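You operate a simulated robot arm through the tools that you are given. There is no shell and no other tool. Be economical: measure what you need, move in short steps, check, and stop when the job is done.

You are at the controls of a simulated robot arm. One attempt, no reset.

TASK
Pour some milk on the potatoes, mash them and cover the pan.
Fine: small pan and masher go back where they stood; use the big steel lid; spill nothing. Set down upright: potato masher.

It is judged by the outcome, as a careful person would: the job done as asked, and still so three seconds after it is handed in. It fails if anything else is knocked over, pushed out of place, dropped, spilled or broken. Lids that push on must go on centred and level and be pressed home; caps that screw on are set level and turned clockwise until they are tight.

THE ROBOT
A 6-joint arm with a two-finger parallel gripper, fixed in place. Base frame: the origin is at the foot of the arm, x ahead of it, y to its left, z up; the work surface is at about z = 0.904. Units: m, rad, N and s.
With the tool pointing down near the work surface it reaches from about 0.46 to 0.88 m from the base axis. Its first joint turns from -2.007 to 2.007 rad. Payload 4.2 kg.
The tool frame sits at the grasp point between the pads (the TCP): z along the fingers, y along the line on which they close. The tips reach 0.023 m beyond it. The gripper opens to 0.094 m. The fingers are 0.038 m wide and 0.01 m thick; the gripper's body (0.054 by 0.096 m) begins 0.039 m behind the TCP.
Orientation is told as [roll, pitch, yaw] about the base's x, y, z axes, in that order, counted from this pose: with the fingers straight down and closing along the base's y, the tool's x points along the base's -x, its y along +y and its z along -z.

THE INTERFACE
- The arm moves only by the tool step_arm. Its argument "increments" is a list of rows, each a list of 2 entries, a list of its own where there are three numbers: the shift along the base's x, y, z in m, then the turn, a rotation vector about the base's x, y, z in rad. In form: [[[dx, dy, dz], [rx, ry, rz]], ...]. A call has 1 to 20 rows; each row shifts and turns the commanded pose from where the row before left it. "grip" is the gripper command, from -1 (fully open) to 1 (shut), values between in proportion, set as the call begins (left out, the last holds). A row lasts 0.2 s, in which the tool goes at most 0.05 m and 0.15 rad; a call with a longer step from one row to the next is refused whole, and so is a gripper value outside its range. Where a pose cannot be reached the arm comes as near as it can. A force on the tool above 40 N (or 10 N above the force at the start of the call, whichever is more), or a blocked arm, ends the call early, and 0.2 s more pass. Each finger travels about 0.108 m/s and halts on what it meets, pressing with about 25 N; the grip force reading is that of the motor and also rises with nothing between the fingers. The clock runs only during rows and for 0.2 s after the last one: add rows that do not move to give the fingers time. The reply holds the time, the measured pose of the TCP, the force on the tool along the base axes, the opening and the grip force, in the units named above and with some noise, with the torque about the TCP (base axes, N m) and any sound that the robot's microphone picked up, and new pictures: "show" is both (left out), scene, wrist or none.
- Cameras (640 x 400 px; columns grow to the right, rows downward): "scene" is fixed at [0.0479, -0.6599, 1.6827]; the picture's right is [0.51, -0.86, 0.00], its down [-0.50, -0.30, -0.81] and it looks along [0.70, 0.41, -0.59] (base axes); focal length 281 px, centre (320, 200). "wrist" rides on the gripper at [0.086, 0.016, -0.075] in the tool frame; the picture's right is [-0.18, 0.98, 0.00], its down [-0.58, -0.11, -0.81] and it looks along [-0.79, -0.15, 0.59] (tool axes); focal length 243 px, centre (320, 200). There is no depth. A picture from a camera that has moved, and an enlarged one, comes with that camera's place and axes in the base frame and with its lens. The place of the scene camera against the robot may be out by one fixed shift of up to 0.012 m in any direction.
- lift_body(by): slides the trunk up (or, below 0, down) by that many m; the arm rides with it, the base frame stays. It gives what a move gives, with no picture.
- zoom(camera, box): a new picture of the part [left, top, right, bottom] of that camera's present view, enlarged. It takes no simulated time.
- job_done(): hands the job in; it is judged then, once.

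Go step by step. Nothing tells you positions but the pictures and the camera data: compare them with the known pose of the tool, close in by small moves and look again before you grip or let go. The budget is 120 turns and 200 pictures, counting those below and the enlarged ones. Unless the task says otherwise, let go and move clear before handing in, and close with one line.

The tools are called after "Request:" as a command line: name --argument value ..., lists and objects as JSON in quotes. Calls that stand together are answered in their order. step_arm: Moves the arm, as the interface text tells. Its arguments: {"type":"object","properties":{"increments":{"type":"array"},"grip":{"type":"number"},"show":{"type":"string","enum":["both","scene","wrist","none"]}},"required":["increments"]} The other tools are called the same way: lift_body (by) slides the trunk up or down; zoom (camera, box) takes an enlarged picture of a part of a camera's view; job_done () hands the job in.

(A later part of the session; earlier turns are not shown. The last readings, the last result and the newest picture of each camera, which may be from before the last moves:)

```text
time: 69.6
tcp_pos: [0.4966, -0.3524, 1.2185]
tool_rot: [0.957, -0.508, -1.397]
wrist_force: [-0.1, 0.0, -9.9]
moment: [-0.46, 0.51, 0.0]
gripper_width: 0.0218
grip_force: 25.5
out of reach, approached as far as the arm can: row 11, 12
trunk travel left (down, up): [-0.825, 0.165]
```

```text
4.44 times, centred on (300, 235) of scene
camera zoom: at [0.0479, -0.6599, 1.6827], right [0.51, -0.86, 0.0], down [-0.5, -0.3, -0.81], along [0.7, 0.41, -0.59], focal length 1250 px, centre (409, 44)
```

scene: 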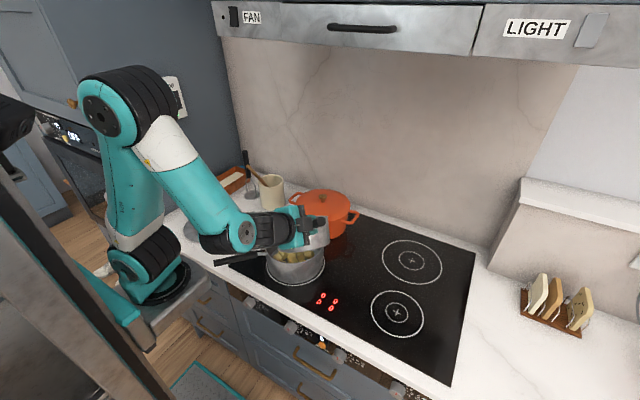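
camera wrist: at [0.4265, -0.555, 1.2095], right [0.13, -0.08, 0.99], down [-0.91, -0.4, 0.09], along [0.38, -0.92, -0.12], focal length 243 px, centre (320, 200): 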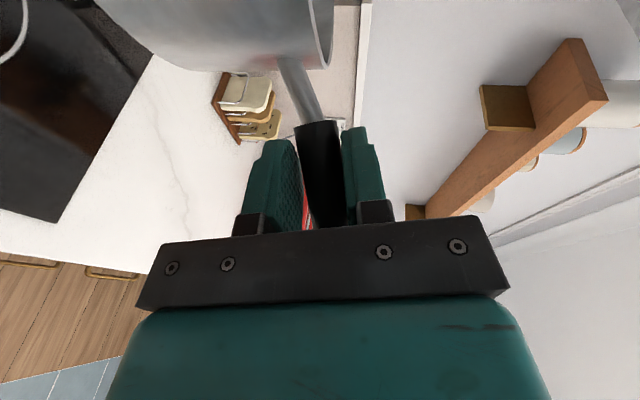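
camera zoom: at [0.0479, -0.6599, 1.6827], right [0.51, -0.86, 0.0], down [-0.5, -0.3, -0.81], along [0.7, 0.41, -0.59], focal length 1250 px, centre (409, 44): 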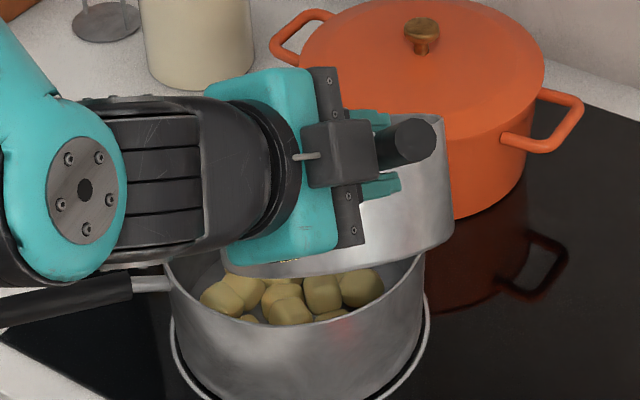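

The lip is over the pan centre. I'll tip further in small steps.

Request:
step_arm --increments '[[[0, 0, 0], [-0.034, 0.034, 0]], [[0, 0, 0], [-0.034, 0.034, 0]], [[0, 0, 0], [0, 0, 0]]]' --show "scene"

Request:
zoom --camera "scene" --box '[250, 190, 350, 280]'

```text
time: 70.4
tcp_pos: [0.4959, -0.3527, 1.2175]
tool_rot: [0.865, -0.566, -1.352]
wrist_force: [-0.1, -0.3, -9.1]
moment: [-0.36, 0.44, -0.02]
gripper_width: 0.0218
grip_force: 25.4
trunk travel left (down, up): [-0.825, 0.165]
```

scene: 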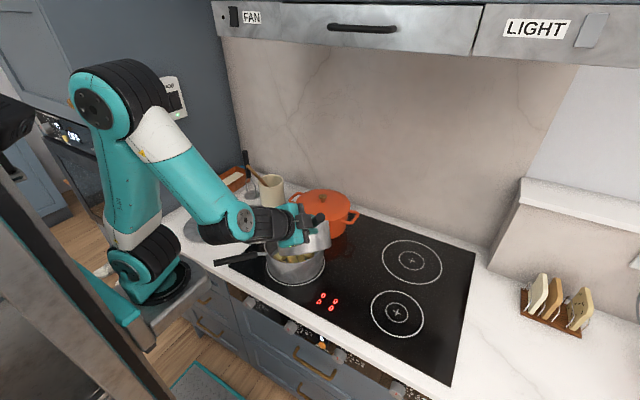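

```text
4.44 times, centred on (300, 235) of scene
camera zoom: at [0.0479, -0.6599, 1.6827], right [0.51, -0.86, 0.0], down [-0.5, -0.3, -0.81], along [0.7, 0.41, -0.59], focal length 1250 px, centre (409, 44)
```

zoom: 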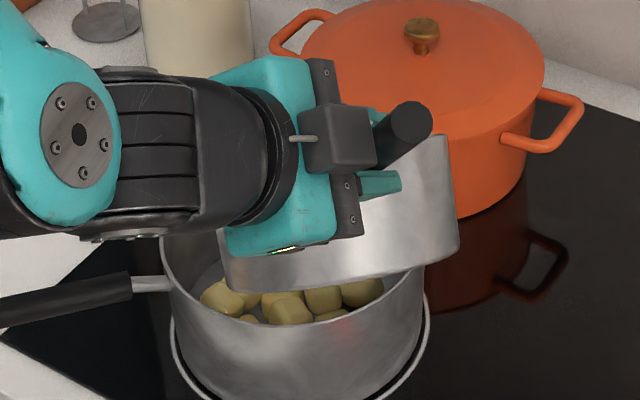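

Request:
step_arm --increments '[[[0, 0, 0.002], [-0.034, 0.034, 0]], [[0, 0, 0.002], [-0.034, 0.034, 0]], [[0, 0, 0], [0, 0, 0]], [[0, 0, 0], [0, 0, 0]]]' --show "scene"

Request:
zoom --camera "scene" --box '[250, 190, 350, 280]'

```text
time: 71.4
tcp_pos: [0.496, -0.3522, 1.222]
tool_rot: [0.764, -0.615, -1.296]
wrist_force: [0.5, -0.6, -10.0]
moment: [-0.34, 0.38, 0.02]
gripper_width: 0.0216
grip_force: 24.6
trunk travel left (down, up): [-0.825, 0.165]
```

scene: 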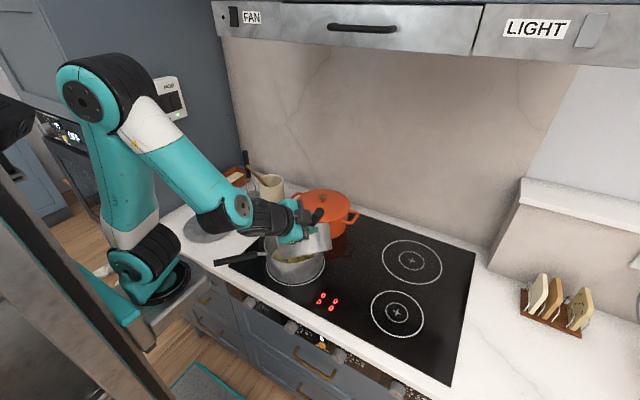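

```text
4.44 times, centred on (300, 235) of scene
camera zoom: at [0.0479, -0.6599, 1.6827], right [0.51, -0.86, 0.0], down [-0.5, -0.3, -0.81], along [0.7, 0.41, -0.59], focal length 1250 px, centre (409, 44)
```

zoom: 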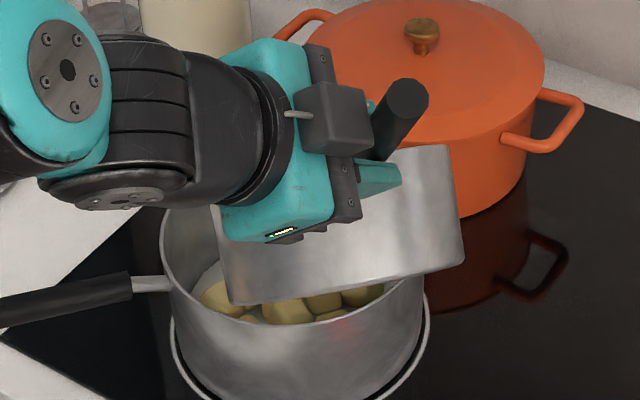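

Request:
step_arm --increments '[[[0, 0, 0.002], [-0.034, 0.034, 0]], [[0, 0, 0.002], [-0.034, 0.034, 0]], [[0, 0, 0], [0, 0, 0]], [[0, 0, 0], [0, 0, 0]]]' --show "scene"

Request:
zoom --camera "scene" --box '[250, 200, 340, 280]'

```text
time: 72.4
tcp_pos: [0.4962, -0.3518, 1.2269]
tool_rot: [0.659, -0.658, -1.235]
wrist_force: [0.3, 0.1, -7.7]
moment: [-0.19, 0.26, 0.0]
gripper_width: 0.0219
grip_force: 25.3
trunk travel left (down, up): [-0.825, 0.165]
```

scene: 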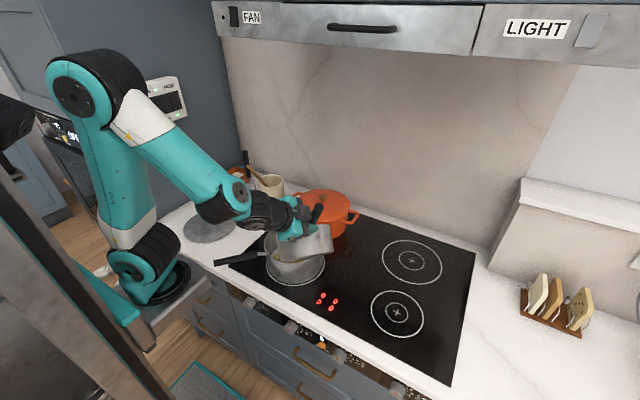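

```text
5.00 times, centred on (295, 240) of scene
camera zoom: at [0.0479, -0.6599, 1.6827], right [0.51, -0.86, 0.0], down [-0.5, -0.3, -0.81], along [0.7, 0.41, -0.59], focal length 1407 px, centre (445, 0)
```

zoom: 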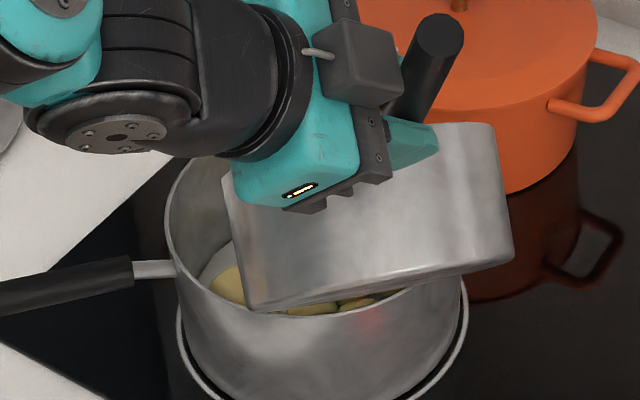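

The weight dropped to 7.7 N and there's white in the pan, so milk is flowing. I'll tip back now.

Request:
step_arm --increments '[[[0, 0, 0], [0.07, -0.07, 0]], [[0, 0, 0], [0.07, -0.07, 0]], [[0, 0, 0], [0.06, -0.06, 0]], [[0, 0, 0], [0.04, -0.04, 0]], [[0, 0, 0], [0.04, -0.04, 0]], [[0, 0, 0], [0.04, -0.04, 0]], [[0, 0, 0], [0.04, -0.04, 0]], [[0, 0, 0], [0.04, -0.04, 0]], [[0, 0, 0], [0.04, -0.04, 0]], [[0, 0, 0], [0.04, -0.04, 0]], [[0, 0, 0], [0.03, -0.03, 0]], [[0, 0, 0], [0.03, -0.03, 0]], [[0, 0, 0], [0.02, -0.02, 0]], [[0, 0, 0], [0, 0, 0]]]' --show "scene"

Request:
zoom --camera "scene" --box '[240, 180, 350, 290]'

```text
time: 75.4
tcp_pos: [0.4959, -0.3554, 1.226]
tool_rot: [1.372, -0.185, -1.542]
wrist_force: [0.3, 0.2, -8.4]
moment: [-0.6, 0.69, 0.02]
gripper_width: 0.0221
grip_force: 24.8
trunk travel left (down, up): [-0.825, 0.165]
```

scene: 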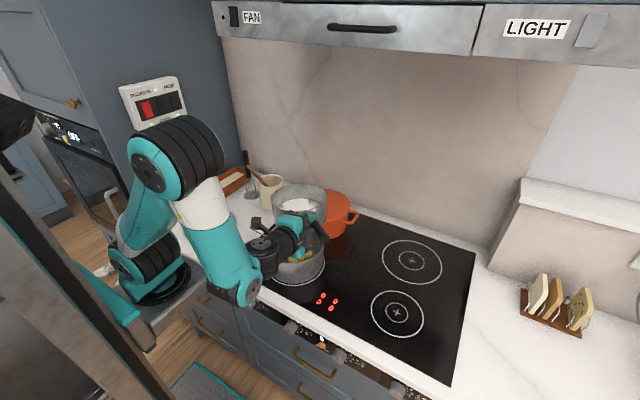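

```text
3.64 times, centred on (295, 235) of scene
camera zoom: at [0.0479, -0.6599, 1.6827], right [0.51, -0.86, 0.0], down [-0.5, -0.3, -0.81], along [0.7, 0.41, -0.59], focal length 1023 px, centre (411, 73)
```

zoom: 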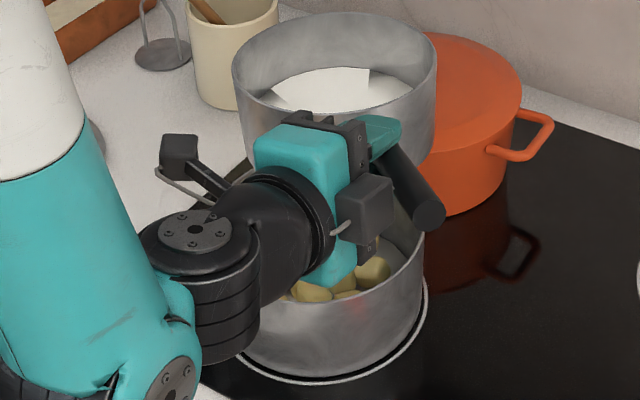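

Some milk is now on the potatoes. I'll take the milk pan back above its burner.

Request:
step_arm --increments '[[[0, -0.004, 0], [0, 0, -0.01]], [[-0.002, -0.008, 0], [0, 0, -0.02]], [[-0.002, -0.013, -0.002], [0, 0, -0.025]], [[-0.002, -0.016, -0.002], [0, 0, -0.025]], [[-0.002, -0.018, -0.002], [0, 0, -0.025]], [[-0.002, -0.018, -0.002], [0, 0, -0.025]], [[-0.002, -0.018, -0.002], [0, 0, -0.025]], [[-0.002, -0.018, -0.002], [0, 0, -0.025]], [[-0.002, -0.018, -0.002], [0, 0, -0.025]], [[-0.002, -0.018, -0.002], [0, 0, -0.015]], [[0, -0.018, -0.002], [0, 0, -0.015]], [[0, -0.018, -0.002], [0, 0, 0]], [[0, -0.018, -0.002], [0, 0, 0]], [[0, -0.018, -0.002], [0, 0, 0]], [[0, -0.018, -0.002], [0, 0, 0]], [[0, -0.018, -0.002], [0, 0, 0]], [[0, -0.018, -0.002], [0, 0, 0]], [[0, -0.016, -0.002], [0, 0, 0]], [[0, -0.01, -0.002], [0, 0, 0]], [[0, -0.004, -0.002], [0, 0, 0]]]'

Request:
zoom --camera "scene" --box '[250, 200, 340, 290]'

Request:
zoom --camera "scene" --box '[340, 220, 480, 360]'

```text
time: 79.6
tcp_pos: [0.4784, -0.6575, 1.1893]
tool_rot: [1.37, -0.187, -1.779]
wrist_force: [-0.2, -0.7, -8.3]
moment: [-0.46, 0.81, 0.02]
gripper_width: 0.0223
grip_force: 25.3
trunk travel left (down, up): [-0.825, 0.165]
camera wrist: at [0.4295, -0.5547, 1.202], right [0.19, -0.04, 0.98], down [-0.91, -0.38, 0.16], along [0.37, -0.92, -0.11], focal length 243 px, centre (320, 200)
```

scene: 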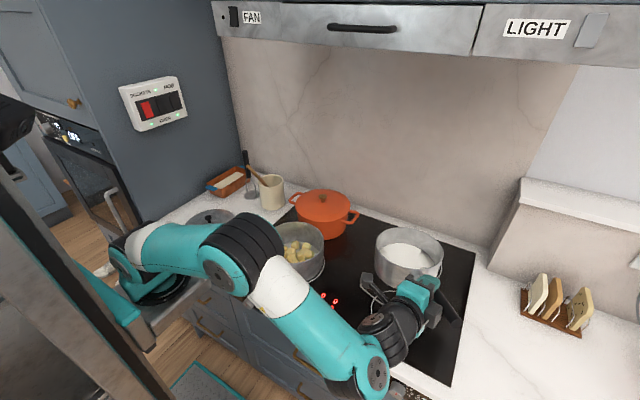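
wrist: 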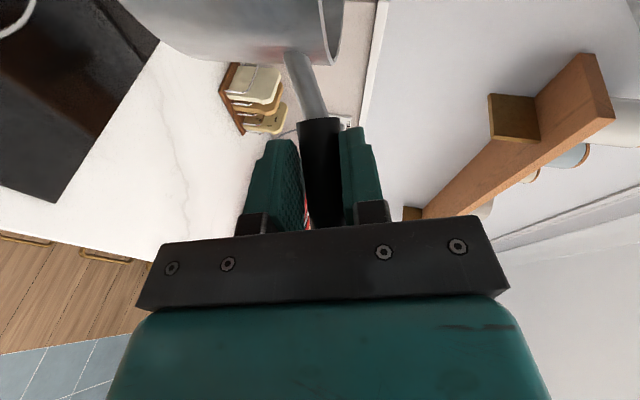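

```text
4.44 times, centred on (295, 245) of scene
camera zoom: at [0.0479, -0.6599, 1.6827], right [0.51, -0.86, 0.0], down [-0.5, -0.3, -0.81], along [0.7, 0.41, -0.59], focal length 1250 px, centre (431, 0)
```

zoom: 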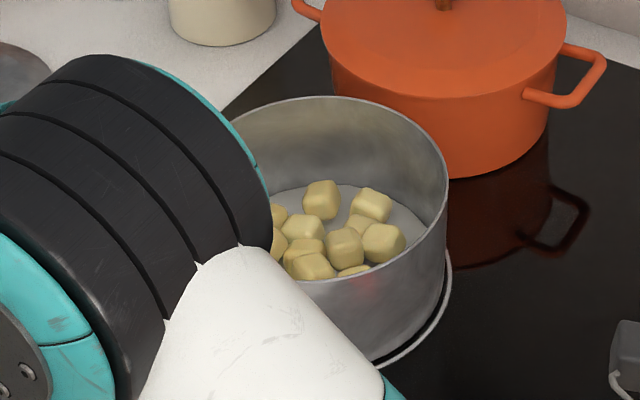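

```text
2.86 times, centred on (410, 290) of scene
camera zoom: at [0.0479, -0.6599, 1.6827], right [0.51, -0.86, 0.0], down [-0.5, -0.3, -0.81], along [0.7, 0.41, -0.59], focal length 804 px, centre (63, -57)
```

zoom: 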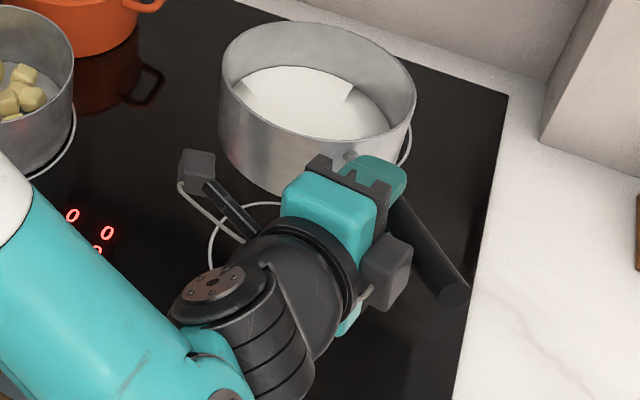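

The milk is visible in the potato pan. The milk pan droops ~0.1 rad, so I'll level it and descend near the burner.

Request:
step_arm --increments '[[[0, -0.002, 0], [0.0134, -0.021, 0]], [[0, -0.003, 0], [0.0134, -0.021, 0]], [[0, -0.003, 0], [0.0134, -0.021, 0]], [[0, -0.002, -0.005], [0.0134, -0.021, 0]], [[0, 0, -0.012], [0, 0, 0]], [[0, 0, -0.016], [0, 0, 0]], [[0, 0, -0.018], [0, 0, 0]], [[0, 0, -0.018], [0, 0, 0]], [[0, 0, -0.018], [0, 0, 0]], [[0, 0, -0.018], [0, 0, 0]], [[0, 0, -0.018], [0, 0, 0]], [[0, 0, -0.018], [0, 0, 0]], [[0, 0, -0.016], [0, 0, 0]], [[0, 0, -0.012], [0, 0, 0]], [[0, 0, -0.006], [0, 0, 0]], [[0, 0, 0], [0, 0, 0]]]'

Request:
zoom --camera "scene" --box '[340, 250, 480, 390]'

```text
time: 83.0
tcp_pos: [0.4785, -0.6669, 1.0143]
tool_rot: [1.443, -0.116, -1.79]
wrist_force: [0.8, 0.4, -7.6]
moment: [-0.46, 0.8, 0.0]
gripper_width: 0.0224
grip_force: 25.0
trunk travel left (down, up): [-0.825, 0.165]
camera wrist: at [0.4277, -0.5649, 1.028], right [0.11, -0.1, 0.99], down [-0.92, -0.39, 0.06], along [0.38, -0.92, -0.13], focal length 243 px, centre (320, 200)
```

scene: 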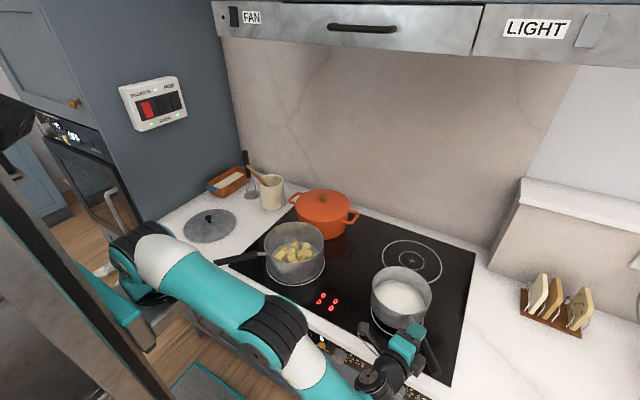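
wrist: 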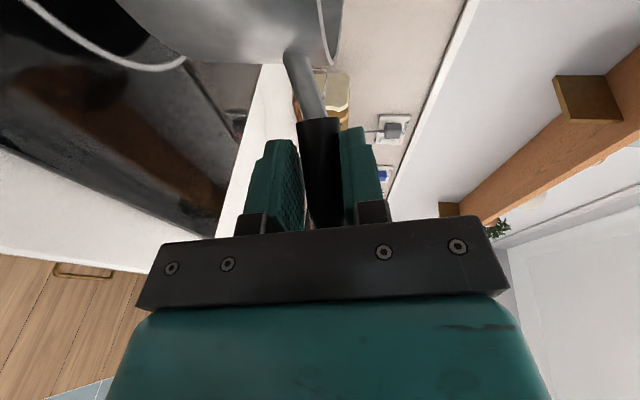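

```text
2.86 times, centred on (410, 320) of scene
camera zoom: at [0.0479, -0.6599, 1.6827], right [0.51, -0.86, 0.0], down [-0.5, -0.3, -0.81], along [0.7, 0.41, -0.59], focal length 804 px, centre (63, -143)
```

zoom: 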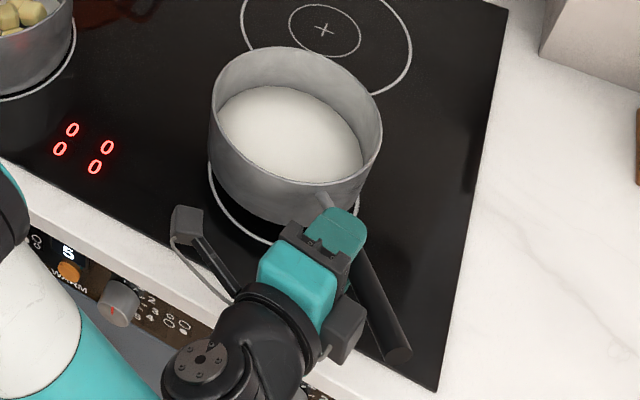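

Hovering ~3 cm up. Compared with the first picture, the handle needs ~0.08 rad less yaw and the pan a few mm shift. I'll correct and go lower.

Request:
step_arm --increments '[[[-0.0016, 0.0012, 0], [0, 0, -0.027]], [[-0.0016, 0.0012, -0.003], [0, 0, -0.027]], [[-0.0016, 0.0011, -0.005], [0, 0, -0.026]], [[0, 0, -0.006], [0, 0, 0]], [[0, 0, -0.006], [0, 0, 0]], [[0, 0, 0], [0, 0, 0]]]'

Request:
zoom --camera "scene" --box '[320, 260, 496, 390]'

```text
time: 84.4
tcp_pos: [0.4718, -0.6643, 0.994]
tool_rot: [1.442, -0.118, -1.871]
wrist_force: [0.0, 0.6, -8.2]
moment: [-0.38, 0.86, 0.0]
gripper_width: 0.0227
grip_force: 25.3
trunk travel left (down, up): [-0.825, 0.165]
camera wrist: at [0.4308, -0.558, 1.0086], right [0.1, -0.1, 0.99], down [-0.95, -0.31, 0.06], along [0.3, -0.94, -0.13], focal length 243 px, centre (320, 200)
```

scene: 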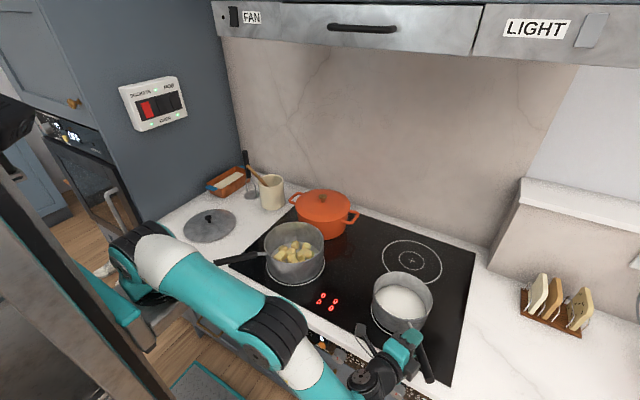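
wrist: 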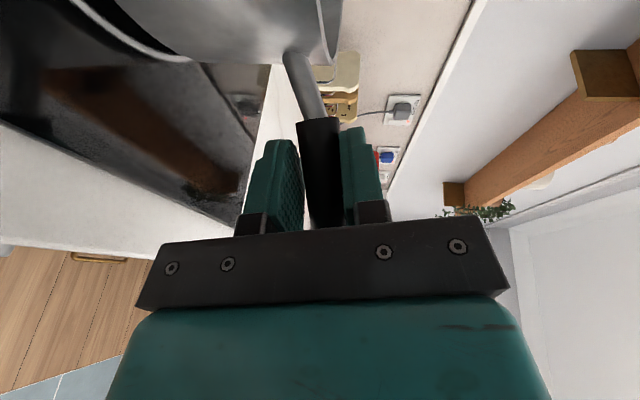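

```text
3.08 times, centred on (408, 325) of scene
camera zoom: at [0.0479, -0.6599, 1.6827], right [0.51, -0.86, 0.0], down [-0.5, -0.3, -0.81], along [0.7, 0.41, -0.59], focal length 866 px, centre (49, -185)
```

zoom: 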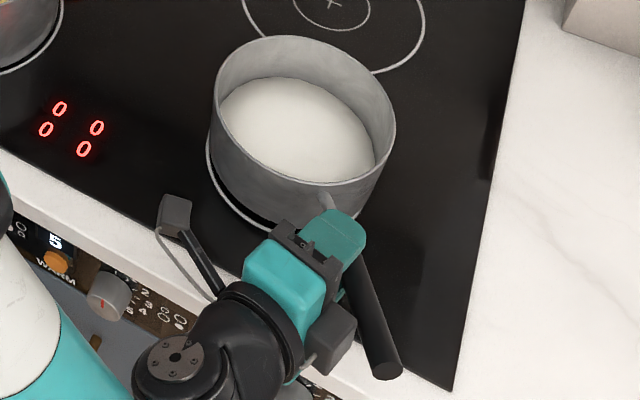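

Close. A final small correction (−0.045 rad, few mm) and then set down gently.

Request:
step_arm --increments '[[[-0.002, 0.0035, 0], [0, 0, -0.0225]], [[-0.002, 0.0035, 0], [0, 0, -0.0225]], [[0, 0, -0.004], [0, 0, 0]], [[0, 0, -0.004], [0, 0, 0]], [[0, 0, -0.002], [0, 0, 0]], [[0, 0, 0], [0, 0, 0]]]'

Request:
zoom --camera "scene" --box '[320, 260, 496, 390]'

```text
time: 85.8
tcp_pos: [0.4685, -0.6555, 0.9859]
tool_rot: [1.444, -0.118, -1.914]
wrist_force: [0.7, 0.1, -8.1]
moment: [-0.37, 0.86, -0.02]
gripper_width: 0.0225
grip_force: 24.7
trunk travel left (down, up): [-0.825, 0.165]
camera wrist: at [0.4322, -0.5492, 0.9984], right [0.09, -0.11, 0.99], down [-0.96, -0.27, 0.06], along [0.26, -0.96, -0.13], focal length 243 px, centre (320, 200)
```

scene: 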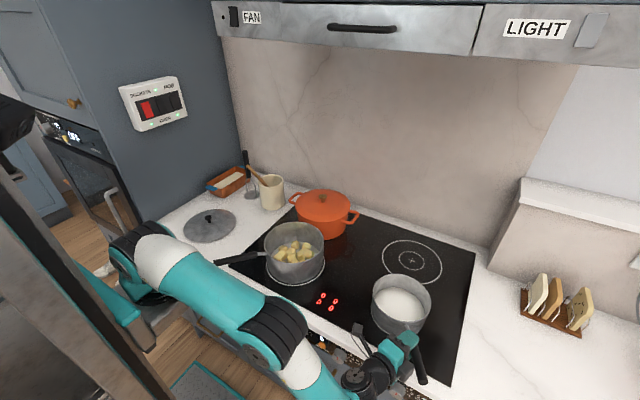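
wrist: 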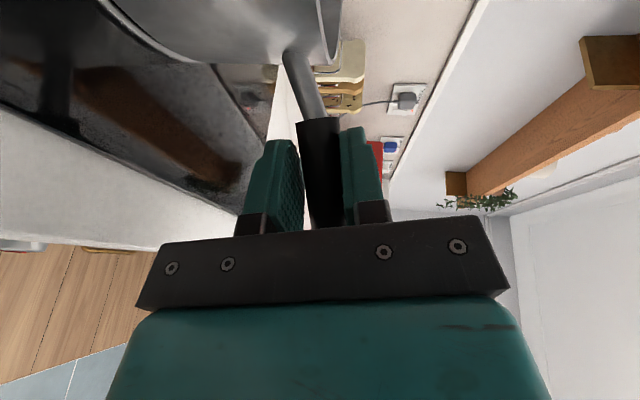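

```text
3.08 times, centred on (408, 325) of scene
camera zoom: at [0.0479, -0.6599, 1.6827], right [0.51, -0.86, 0.0], down [-0.5, -0.3, -0.81], along [0.7, 0.41, -0.59], focal length 866 px, centre (49, -185)
```

zoom: 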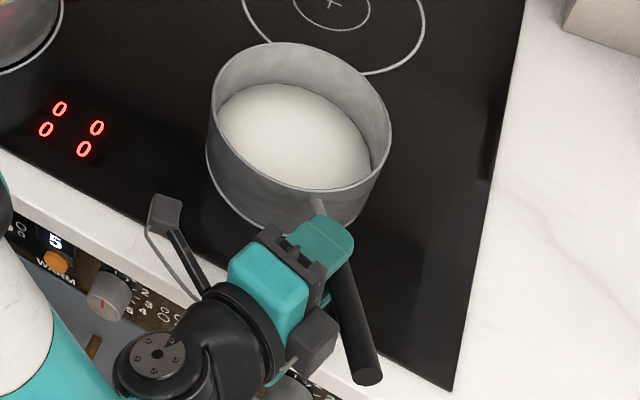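

It matches the original picture now. I'll lower until it carries.

Request:
step_arm --increments '[[[0, 0, -0.002], [0, 0, 0]], [[0, 0, -0.002], [0, 0, 0]], [[0, 0, -0.002], [0, 0, 0]], [[0, 0, 0], [0, 0, 0]]]' --show "none"

```text
time: 86.8
tcp_pos: [0.4702, -0.6565, 0.9809]
tool_rot: [1.445, -0.116, -1.916]
wrist_force: [-3.0, -1.8, 5.5]
moment: [-0.16, 0.17, -0.02]
gripper_width: 0.0216
grip_force: 24.5
trunk travel left (down, up): [-0.825, 0.165]
```

It's down and slightly pressed. I'll ease up 1 mm, open, and back out along the tool axis.

Request:
step_arm --increments '[[[0, 0, 0.0012], [0, 0, 0]], [[0, 0, 0], [0, 0, 0]]]' --show "none"

Request:
step_arm --increments '[[[0, 0, 0], [0, 0, 0]], [[0, 0, 0], [0, 0, 0]], [[0, 0, 0], [0, 0, 0]], [[0, 0, 0], [0, 0, 0]]]' --grip -1

Request:
zoom --camera "scene" --box '[320, 260, 496, 390]'

```text
time: 87.4
tcp_pos: [0.4688, -0.6578, 0.9805]
tool_rot: [1.442, -0.116, -1.916]
wrist_force: [-2.9, -2.6, 3.3]
moment: [-0.34, 0.4, -0.14]
gripper_width: 0.0217
grip_force: 24.7
trunk travel left (down, up): [-0.825, 0.165]
```

```text
time: 88.4
tcp_pos: [0.4683, -0.6559, 0.9799]
tool_rot: [1.445, -0.117, -1.914]
wrist_force: [0.0, 0.1, -0.7]
moment: [-0.03, 0.0, 0.03]
gripper_width: 0.0941
grip_force: 0.0
trunk travel left (down, up): [-0.825, 0.165]
camera wrist: at [0.4321, -0.5489, 0.994], right [0.09, -0.11, 0.99], down [-0.96, -0.27, 0.06], along [0.26, -0.96, -0.13], focal length 243 px, centre (320, 200)
```

scene: 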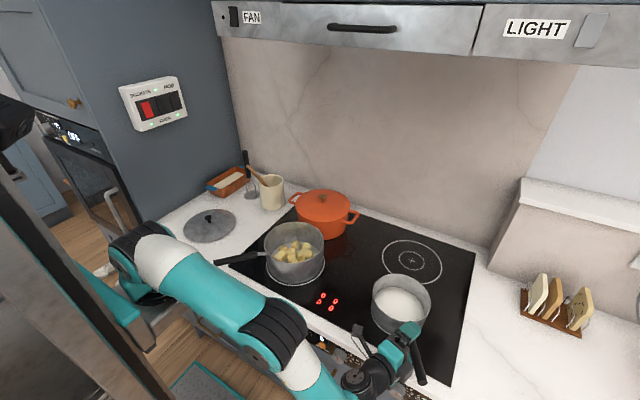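
wrist: 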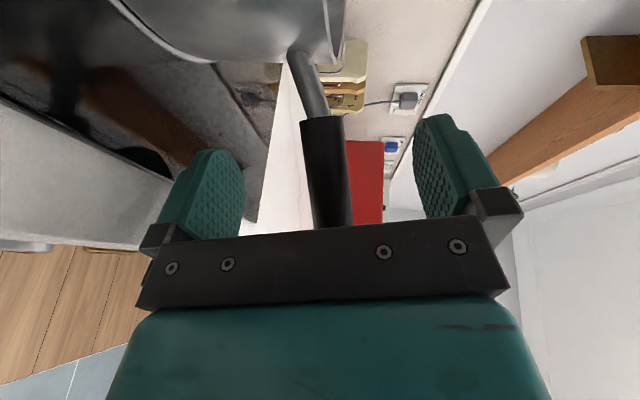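

```text
3.08 times, centred on (408, 325) of scene
camera zoom: at [0.0479, -0.6599, 1.6827], right [0.51, -0.86, 0.0], down [-0.5, -0.3, -0.81], along [0.7, 0.41, -0.59], focal length 866 px, centre (49, -185)
```

zoom: 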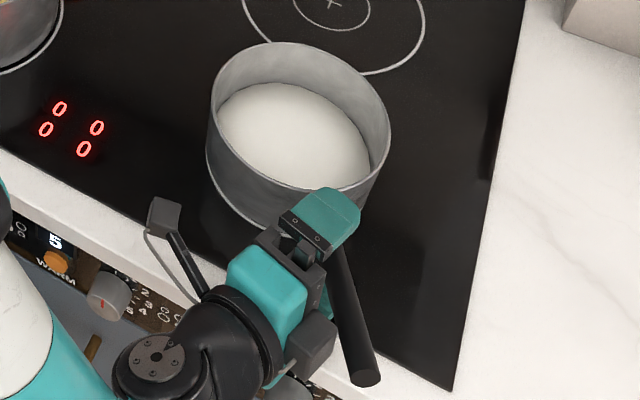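

The pan sits as it did originally. Backing out along the tool axis, then up.

Request:
step_arm --increments '[[[-0.014, 0.0052, 0.002], [0, 0, 0]], [[-0.019, 0.007, 0.0025], [0, 0, 0]], [[-0.019, 0.007, 0.0025], [0, 0, 0]], [[-0.019, 0.007, 0.0025], [0, 0, 0]], [[0, 0, 0], [0, 0, 0]]]'

Request:
zoom --camera "scene" --box '[320, 260, 496, 390]'

```text
time: 89.6
tcp_pos: [0.3966, -0.6306, 0.9908]
tool_rot: [1.443, -0.116, -1.915]
wrist_force: [0.8, 0.5, -0.1]
moment: [-0.02, 0.01, -0.03]
gripper_width: 0.0939
grip_force: 0.1
trunk travel left (down, up): [-0.825, 0.165]
camera wrist: at [0.3605, -0.5232, 1.0046], right [0.09, -0.11, 0.99], down [-0.96, -0.27, 0.06], along [0.26, -0.96, -0.13], focal length 243 px, centre (320, 200)
```

scene: 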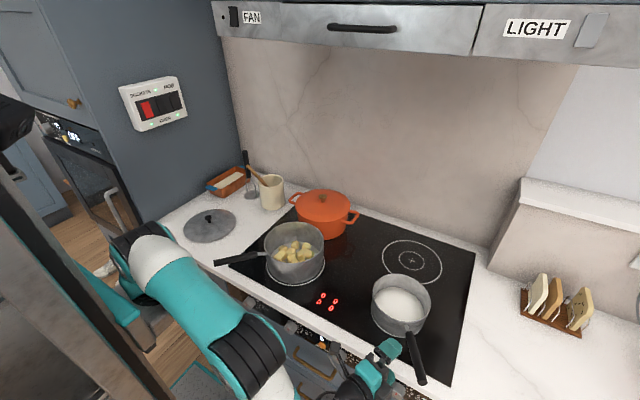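
wrist: 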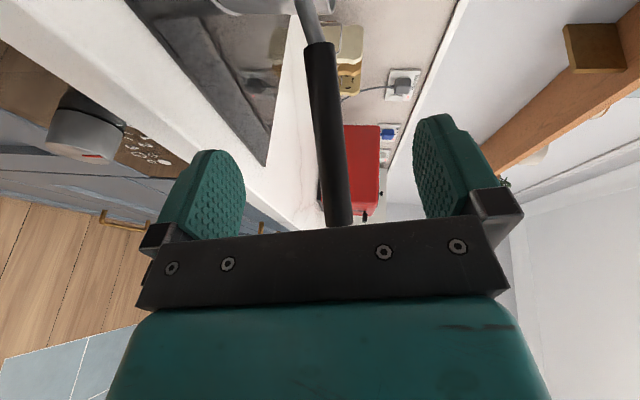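

```text
3.08 times, centred on (408, 325) of scene
camera zoom: at [0.0479, -0.6599, 1.6827], right [0.51, -0.86, 0.0], down [-0.5, -0.3, -0.81], along [0.7, 0.41, -0.59], focal length 866 px, centre (49, -185)
```

zoom: 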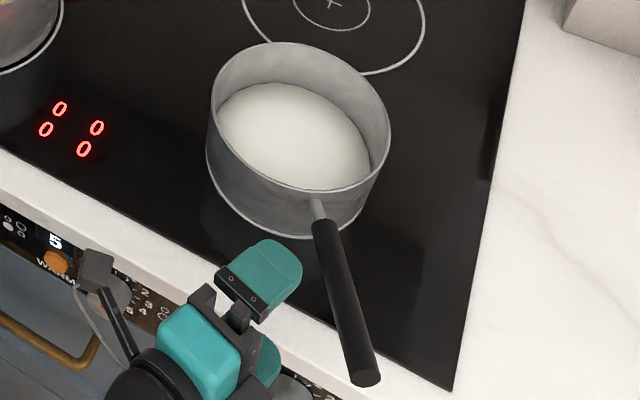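

The milk pan is back in place. I'll rise and turn the tool back to pointing down.

Request:
step_arm --increments '[[[0, 0, 0.04], [0, 0, 0]], [[0, 0, 0.045], [0, 0, 0]], [[0, 0, 0.045], [0, 0, 0]], [[0, 0.01, 0.045], [0, 0, 0]], [[0.01, 0.02, 0.04], [0, 0, 0]], [[0, 0, 0], [-0.1232, 0.0459, 0.0167]], [[0, 0, 0], [-0.1232, 0.0459, 0.0167]], [[0, 0, 0], [-0.1232, 0.0459, 0.0167]], [[0, 0, 0], [-0.1232, 0.0459, 0.0167]], [[0, 0, 0], [-0.1232, 0.0459, 0.0167]], [[0, 0, 0], [-0.1232, 0.0459, 0.0167]], [[0, 0, 0], [-0.1232, 0.0459, 0.0167]], [[0, 0, 0], [-0.1232, 0.0459, 0.0167]], [[0, 0, 0], [-0.1232, 0.0459, 0.0167]], [[0, 0, 0], [-0.1232, 0.0459, 0.0167]], [[0, 0, 0], [-0.1232, 0.0459, 0.0167]], [[0, 0, 0], [0, 0, 0]]]' --show "none"

```text
time: 93.2
tcp_pos: [0.41, -0.5999, 1.2043]
tool_rot: [-0.05, -1.448, -0.306]
wrist_force: [0.5, 0.4, -0.6]
moment: [0.01, 0.02, 0.0]
gripper_width: 0.094
grip_force: 0.1
trunk travel left (down, up): [-0.825, 0.165]
```

Request:
step_arm --increments '[[[0, 0.01, 0.005], [0.0459, 0.1233, 0]], [[0, 0.02, 0.005], [0.0459, 0.1233, 0]], [[0, 0.03, 0.005], [0.0459, 0.1233, 0]], [[0, 0.03, 0.01], [0.0459, 0.1233, 0]], [[0, 0.03, 0.01], [0.0459, 0.1233, 0]], [[0.005, 0.03, 0.01], [0.0459, 0.1233, 0]], [[0.01, 0.03, 0.01], [0.0459, 0.1233, 0]], [[0.01, 0.03, 0.01], [0.0459, 0.1233, 0]], [[0.01, 0.03, 0.01], [0.0459, 0.1233, 0]], [[0.01, 0.03, 0.01], [0.0459, 0.1233, 0]], [[0.01, 0.03, 0.01], [0.0459, 0.1233, 0]], [[0.01, 0.03, 0.01], [0, 0, 0]], [[0.01, 0.03, 0.01], [0, 0, 0]], [[0.01, 0.03, 0], [0, 0, 0]], [[0.02, 0.03, 0], [0, 0, 0]], [[0, 0, 0], [0, 0, 0]]]'

```text
time: 96.6
tcp_pos: [0.5135, -0.178, 1.321]
tool_rot: [0.0, 0.0, -0.352]
wrist_force: [-0.1, -1.1, 0.2]
moment: [0.0, -0.03, -0.02]
gripper_width: 0.0937
grip_force: 0.1
trunk travel left (down, up): [-0.825, 0.165]
camera wrist: at [0.4384, -0.1341, 1.3935], right [0.51, 0.86, 0.0], down [0.51, -0.3, 0.81], along [0.69, -0.41, -0.59], focal length 243 px, centre (320, 200)
```

scene: 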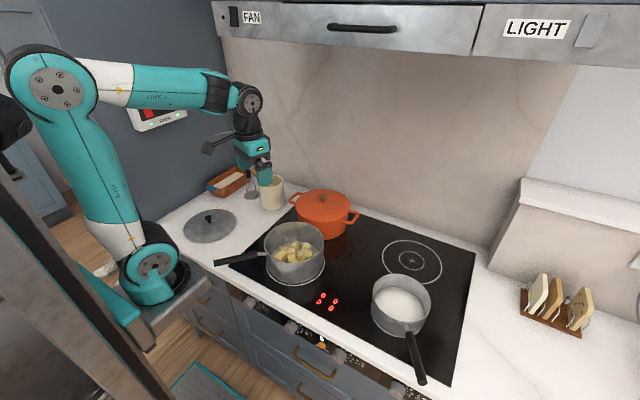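
wrist: 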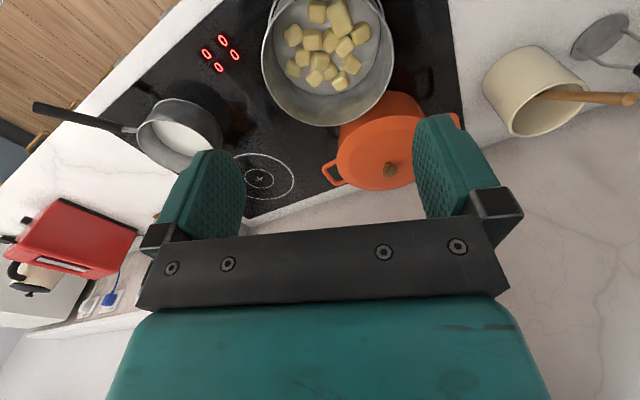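

The tool is vertical again. Next I'll move above the masher, staying clear of the hood and handle top.

Request:
step_arm --increments '[[[0.0272, 0.0298, -0.006], [0, 0, 0.0293]], [[0.0272, 0.0298, -0.006], [0, 0, 0.0293]], [[0.0272, 0.0298, -0.006], [0, 0, 0.0293]], [[0.0272, 0.0298, -0.006], [0, 0, 0.0293]], [[0.0272, 0.0298, -0.006], [0, 0, 0.0293]], [[0.0272, 0.0298, -0.006], [0, 0, 0.0293]], [[0.0272, 0.0298, -0.006], [0, 0, 0.0293]], [[0.0272, 0.0298, -0.006], [0, 0, 0.0293]], [[0.0272, 0.0298, -0.006], [0, 0, 0.0293]], [[0.0272, 0.0298, -0.006], [0, 0, 0.0293]], [[0.02, 0.0298, -0.006], [0, 0, 0.0293]], [[0.01, 0.02, -0.006], [0, 0, 0.0293]], [[0, 0, 0], [0, 0, 0]]]'

Request:
zoom --camera "scene" --box '[190, 120, 310, 220]'

```text
time: 99.4
tcp_pos: [0.8088, 0.1558, 1.2511]
tool_rot: [-0.002, 0.002, -0.017]
wrist_force: [0.5, -1.0, 0.5]
moment: [0.04, -0.01, 0.01]
gripper_width: 0.0939
grip_force: 0.0
out of reach, approached as far as the arm can: row 12
trunk travel left (down, up): [-0.825, 0.165]
camera wrist: at [0.7241, 0.1734, 1.3243], right [0.2, 0.98, 0.0], down [0.58, -0.12, 0.81], along [0.79, -0.16, -0.59], focal length 243 px, centre (320, 200)
```

scene: 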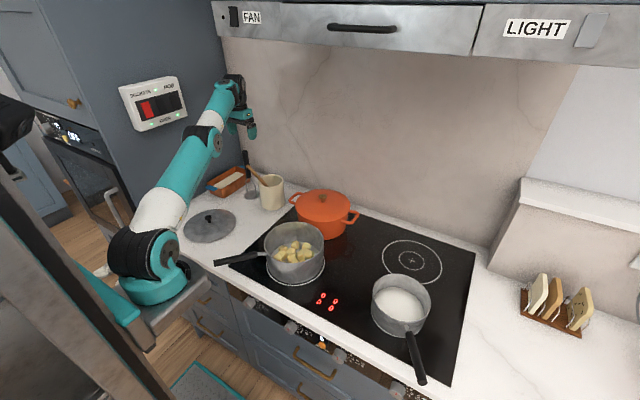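
wrist: 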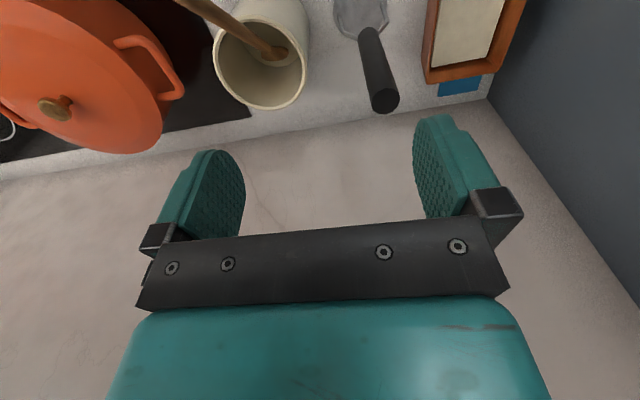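

```text
4.00 times, centred on (250, 170) of scene
camera zoom: at [0.0479, -0.6599, 1.6827], right [0.51, -0.86, 0.0], down [-0.5, -0.3, -0.81], along [0.7, 0.41, -0.59], focal length 1125 px, centre (600, 320)
```

zoom: 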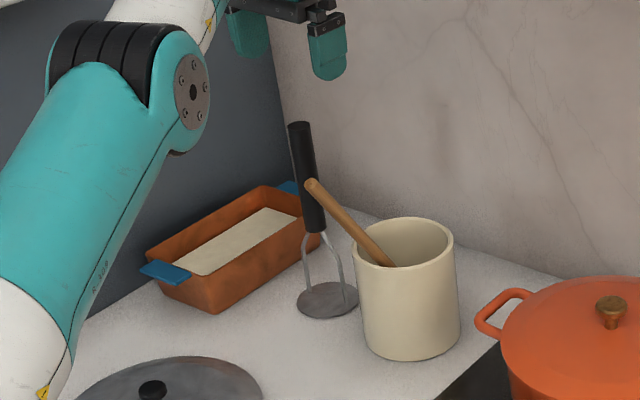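

The wrist view puts the masher at about (0.85,0.205) with its top near z=1.11, which is at the edge of reach. I'll retract a bit, raise the trunk, and approach again.

Request:
step_arm --increments '[[[-0.04, -0.01, -0.01], [0, 0, 0]], [[-0.04, -0.01, -0.01], [0, 0, 0]], [[-0.04, -0.01, -0.01], [0, 0, 0]], [[0, 0, 0], [0, 0, 0]]]' --show "none"

Request:
lift_body --by 0.16

Request:
step_arm --increments '[[[0.02, 0.01, -0.04], [0, 0, 0]], [[0.035, 0.02, -0.03], [0, 0, 0]], [[0.035, 0.02, -0.03], [0, 0, 0]], [[0.035, 0.02, -0.02], [0, 0, 0]], [[0, 0, 0], [0, 0, 0]]]'

```text
time: 100.4
tcp_pos: [0.6897, 0.1252, 1.2213]
tool_rot: [0.0, 0.0, 0.002]
wrist_force: [-0.4, -0.2, -0.5]
moment: [0.0, 0.0, -0.01]
gripper_width: 0.0939
grip_force: 0.1
trunk travel left (down, up): [-0.825, 0.165]
```

```text
time: 102.2
tcp_pos: [0.6918, 0.1261, 1.3822]
tool_rot: [-0.001, 0.002, 0.0]
wrist_force: [0.3, -0.5, 0.5]
moment: [0.02, 0.02, 0.0]
gripper_width: 0.094
grip_force: 0.0
trunk travel left (down, up): [-0.985, 0.005]
```

```text
refused: row 2 steps farther than a row can; nothing moved
```

Request:
step_arm --increments '[[[0.01, 0.01, -0.04], [0, 0, 0]], [[0.025, 0.014, -0.035], [0, 0, 0]], [[0.03, 0.016, -0.025], [0, 0, 0]], [[0.03, 0.016, -0.02], [0, 0, 0]], [[0.03, 0.014, -0.01], [0, 0, 0]], [[0, 0, 0], [0, 0, 0]]]'

Request:
zoom --camera "wrist" --box '[240, 0, 500, 180]'

```text
time: 103.6
tcp_pos: [0.8151, 0.1955, 1.2513]
tool_rot: [-0.001, 0.001, -0.001]
wrist_force: [0.3, 0.3, -0.4]
moment: [0.01, -0.01, -0.02]
gripper_width: 0.094
grip_force: 0.1
trunk travel left (down, up): [-0.985, 0.005]
camera wrist: at [0.7289, 0.2111, 1.3241], right [0.18, 0.98, 0.0], down [0.58, -0.11, 0.81], along [0.79, -0.15, -0.59], focal length 243 px, centre (320, 200)
```

scene: 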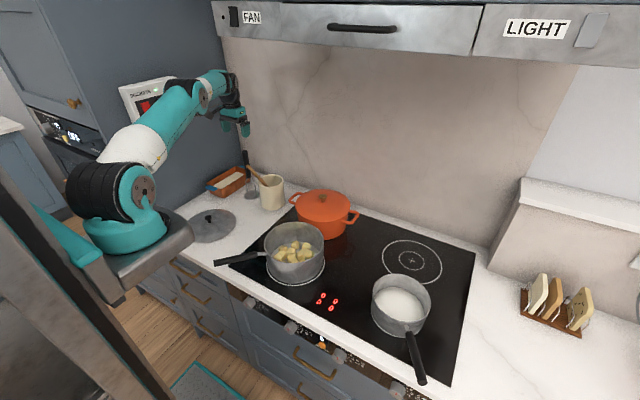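
wrist: 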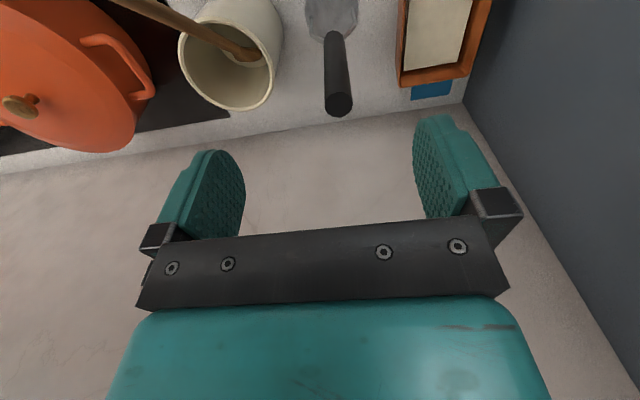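

```text
2.22 times, centred on (370, 90) of wrist
camera zoom: at [0.7289, 0.2111, 1.3241], right [0.18, 0.98, 0.0], down [0.58, -0.11, 0.81], along [0.79, -0.15, -0.59], focal length 539 px, centre (209, 444)
```

zoom: 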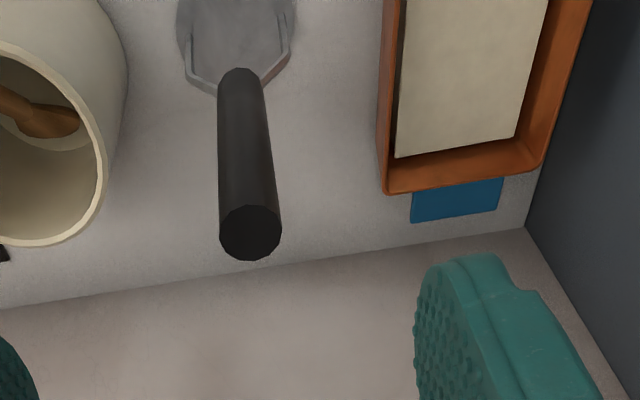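

The masher axis is at (0.846,0.206) with its top at z≈1.141. I'll move over it and lower until the handle top nears the palm.

Request:
step_arm --increments '[[[0.016, 0.005, 0], [0, 0, 0]], [[0.0149, 0.0055, -0.01], [0, 0, 0]], [[0, 0, -0.03], [0, 0, 0]], [[0, 0, 0], [0, 0, 0]]]'

Request:
zoom --camera "scene" --box '[190, 100, 310, 220]'

```text
time: 104.6
tcp_pos: [0.8224, 0.199, 1.2199]
tool_rot: [0.0, 0.0, 0.001]
wrist_force: [0.4, 0.0, -0.4]
moment: [0.0, 0.04, 0.02]
gripper_width: 0.0939
grip_force: 0.1
out of reach, approached as far as the arm can: row 1, 2
trunk travel left (down, up): [-0.985, 0.005]
camera wrist: at [0.7373, 0.214, 1.2941], right [0.18, 0.98, 0.0], down [0.58, -0.11, 0.81], along [0.79, -0.15, -0.59], focal length 243 px, centre (320, 200)
```

scene: 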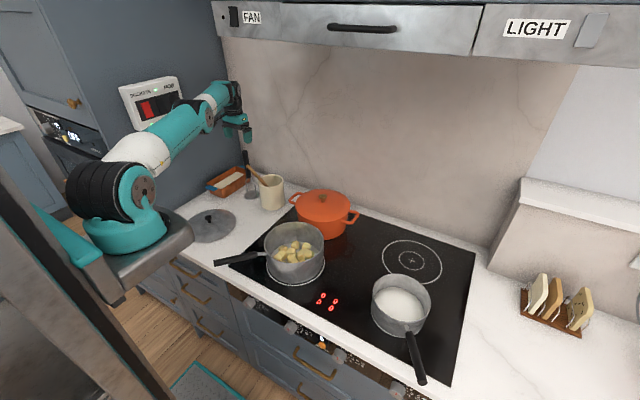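
wrist: 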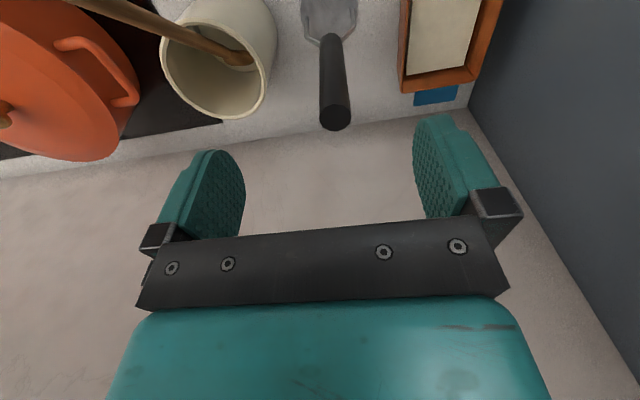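

```text
3.33 times, centred on (250, 160) of scene
camera zoom: at [0.0479, -0.6599, 1.6827], right [0.51, -0.86, 0.0], down [-0.5, -0.3, -0.81], along [0.7, 0.41, -0.59], focal length 938 px, centre (553, 333)
```

zoom: 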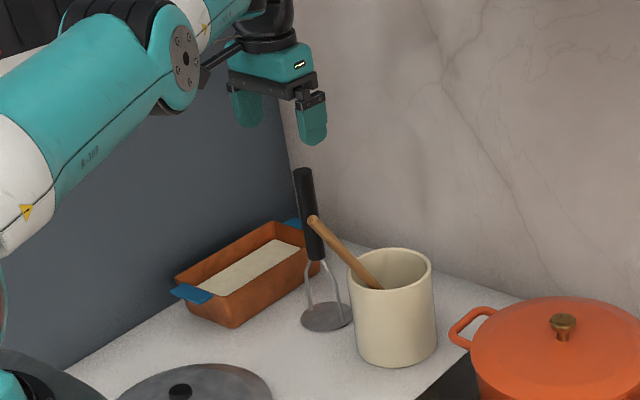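

The reach grows lower down. I'll descend with the handle between the open fingers, sliding outward as reach allows.

Request:
step_arm --increments '[[[0, 0.004, -0.03], [0, 0, 0]], [[0.002, 0.003, -0.03], [0, 0, 0]], [[0.005, 0, -0.025], [0, 0, 0]], [[0.008, 0, -0.01], [0, 0, 0]], [[0.008, 0, 0], [0, 0, 0]], [[0, 0, 0], [0, 0, 0]]]'

Request:
zoom --camera "scene" --box '[190, 100, 310, 220]'

```text
time: 106.0
tcp_pos: [0.8194, 0.1922, 1.1293]
tool_rot: [0.0, 0.0, 0.001]
wrist_force: [0.3, -0.4, 0.2]
moment: [0.05, -0.02, -0.02]
gripper_width: 0.0942
grip_force: 0.1
out of reach, approached as far as the arm can: row 1, 3, 4, 5
trunk travel left (down, up): [-0.985, 0.005]
camera wrist: at [0.7334, 0.2081, 1.2024], right [0.18, 0.98, 0.0], down [0.58, -0.11, 0.81], along [0.79, -0.15, -0.59], focal length 243 px, centre (320, 200)
```

scene: 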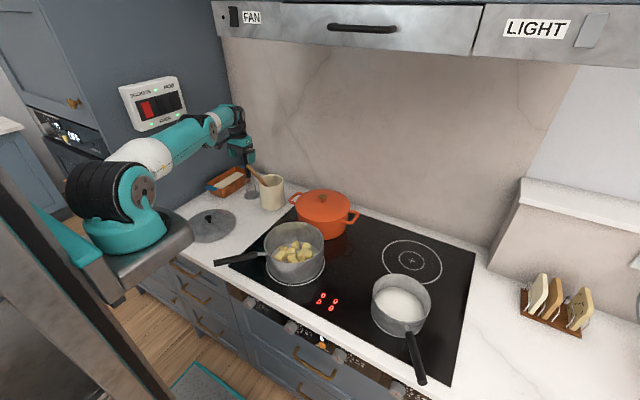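
wrist: 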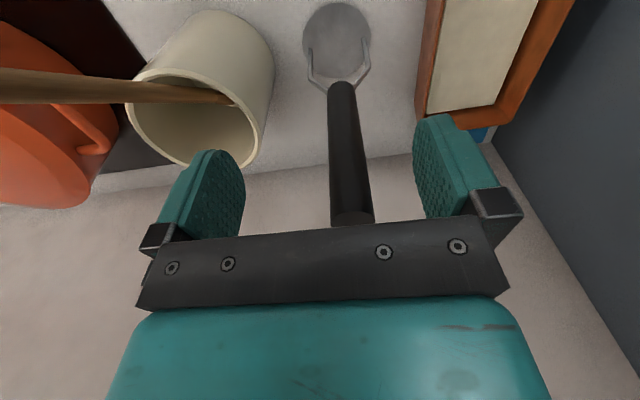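

```text
3.33 times, centred on (250, 160) of scene
camera zoom: at [0.0479, -0.6599, 1.6827], right [0.51, -0.86, 0.0], down [-0.5, -0.3, -0.81], along [0.7, 0.41, -0.59], focal length 938 px, centre (553, 333)
```

zoom: 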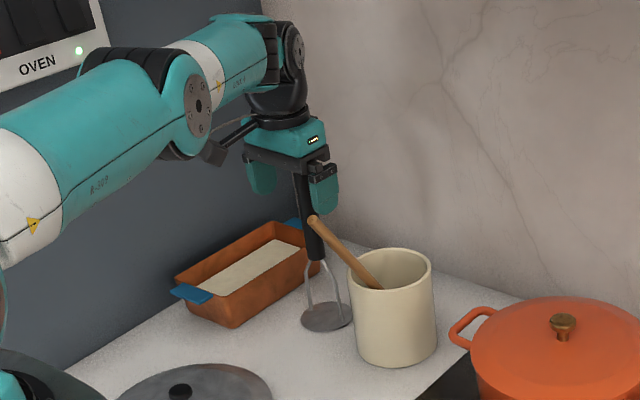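

Reach ends at ~0.845 m with the tool vertical, so I'll tilt the tool ~0.2 rad outward (about the closing axis) to reach the handle.

Request:
step_arm --increments '[[[0, 0.003, 0], [0, -0.08, 0]], [[0.005, 0.004, 0], [0, -0.08, 0]], [[0.008, 0.004, -0.003], [0, -0.06, 0]], [[0.008, 0.002, -0.005], [0, 0, 0]], [[0.006, 0.001, -0.005], [0, 0, 0]], [[0, 0, 0], [0, 0, 0]]]'

Request:
zoom --camera "scene" --box '[190, 100, 310, 220]'

```text
time: 107.4
tcp_pos: [0.8468, 0.2056, 1.1163]
tool_rot: [0.002, -0.22, 0.0]
wrist_force: [0.0, -0.3, 0.0]
moment: [-0.02, 0.01, 0.02]
gripper_width: 0.094
grip_force: 0.2
trunk travel left (down, up): [-0.985, 0.005]
camera wrist: at [0.7467, 0.2217, 1.1691], right [0.18, 0.98, 0.04], down [0.39, -0.11, 0.91], along [0.9, -0.15, -0.4], focal length 243 px, centre (320, 200)
```

scene: 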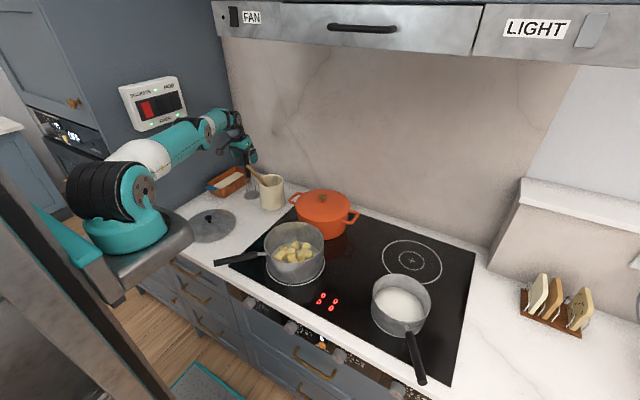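
wrist: 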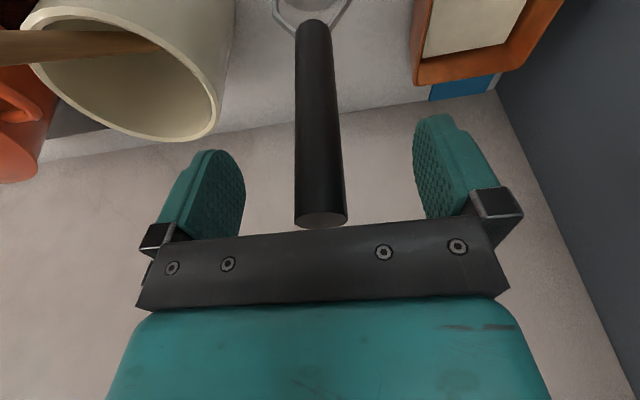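

```text
3.33 times, centred on (250, 160) of scene
camera zoom: at [0.0479, -0.6599, 1.6827], right [0.51, -0.86, 0.0], down [-0.5, -0.3, -0.81], along [0.7, 0.41, -0.59], focal length 938 px, centre (553, 333)
```

zoom: 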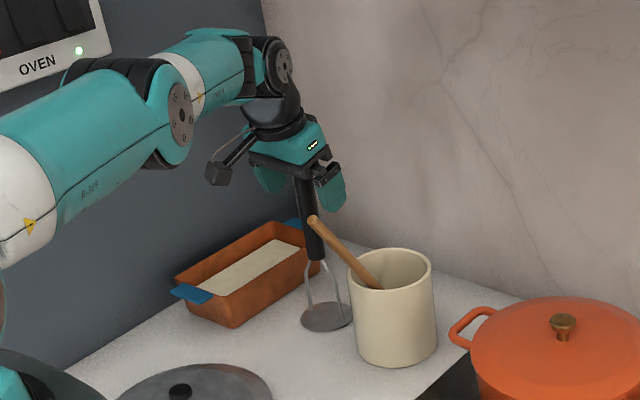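

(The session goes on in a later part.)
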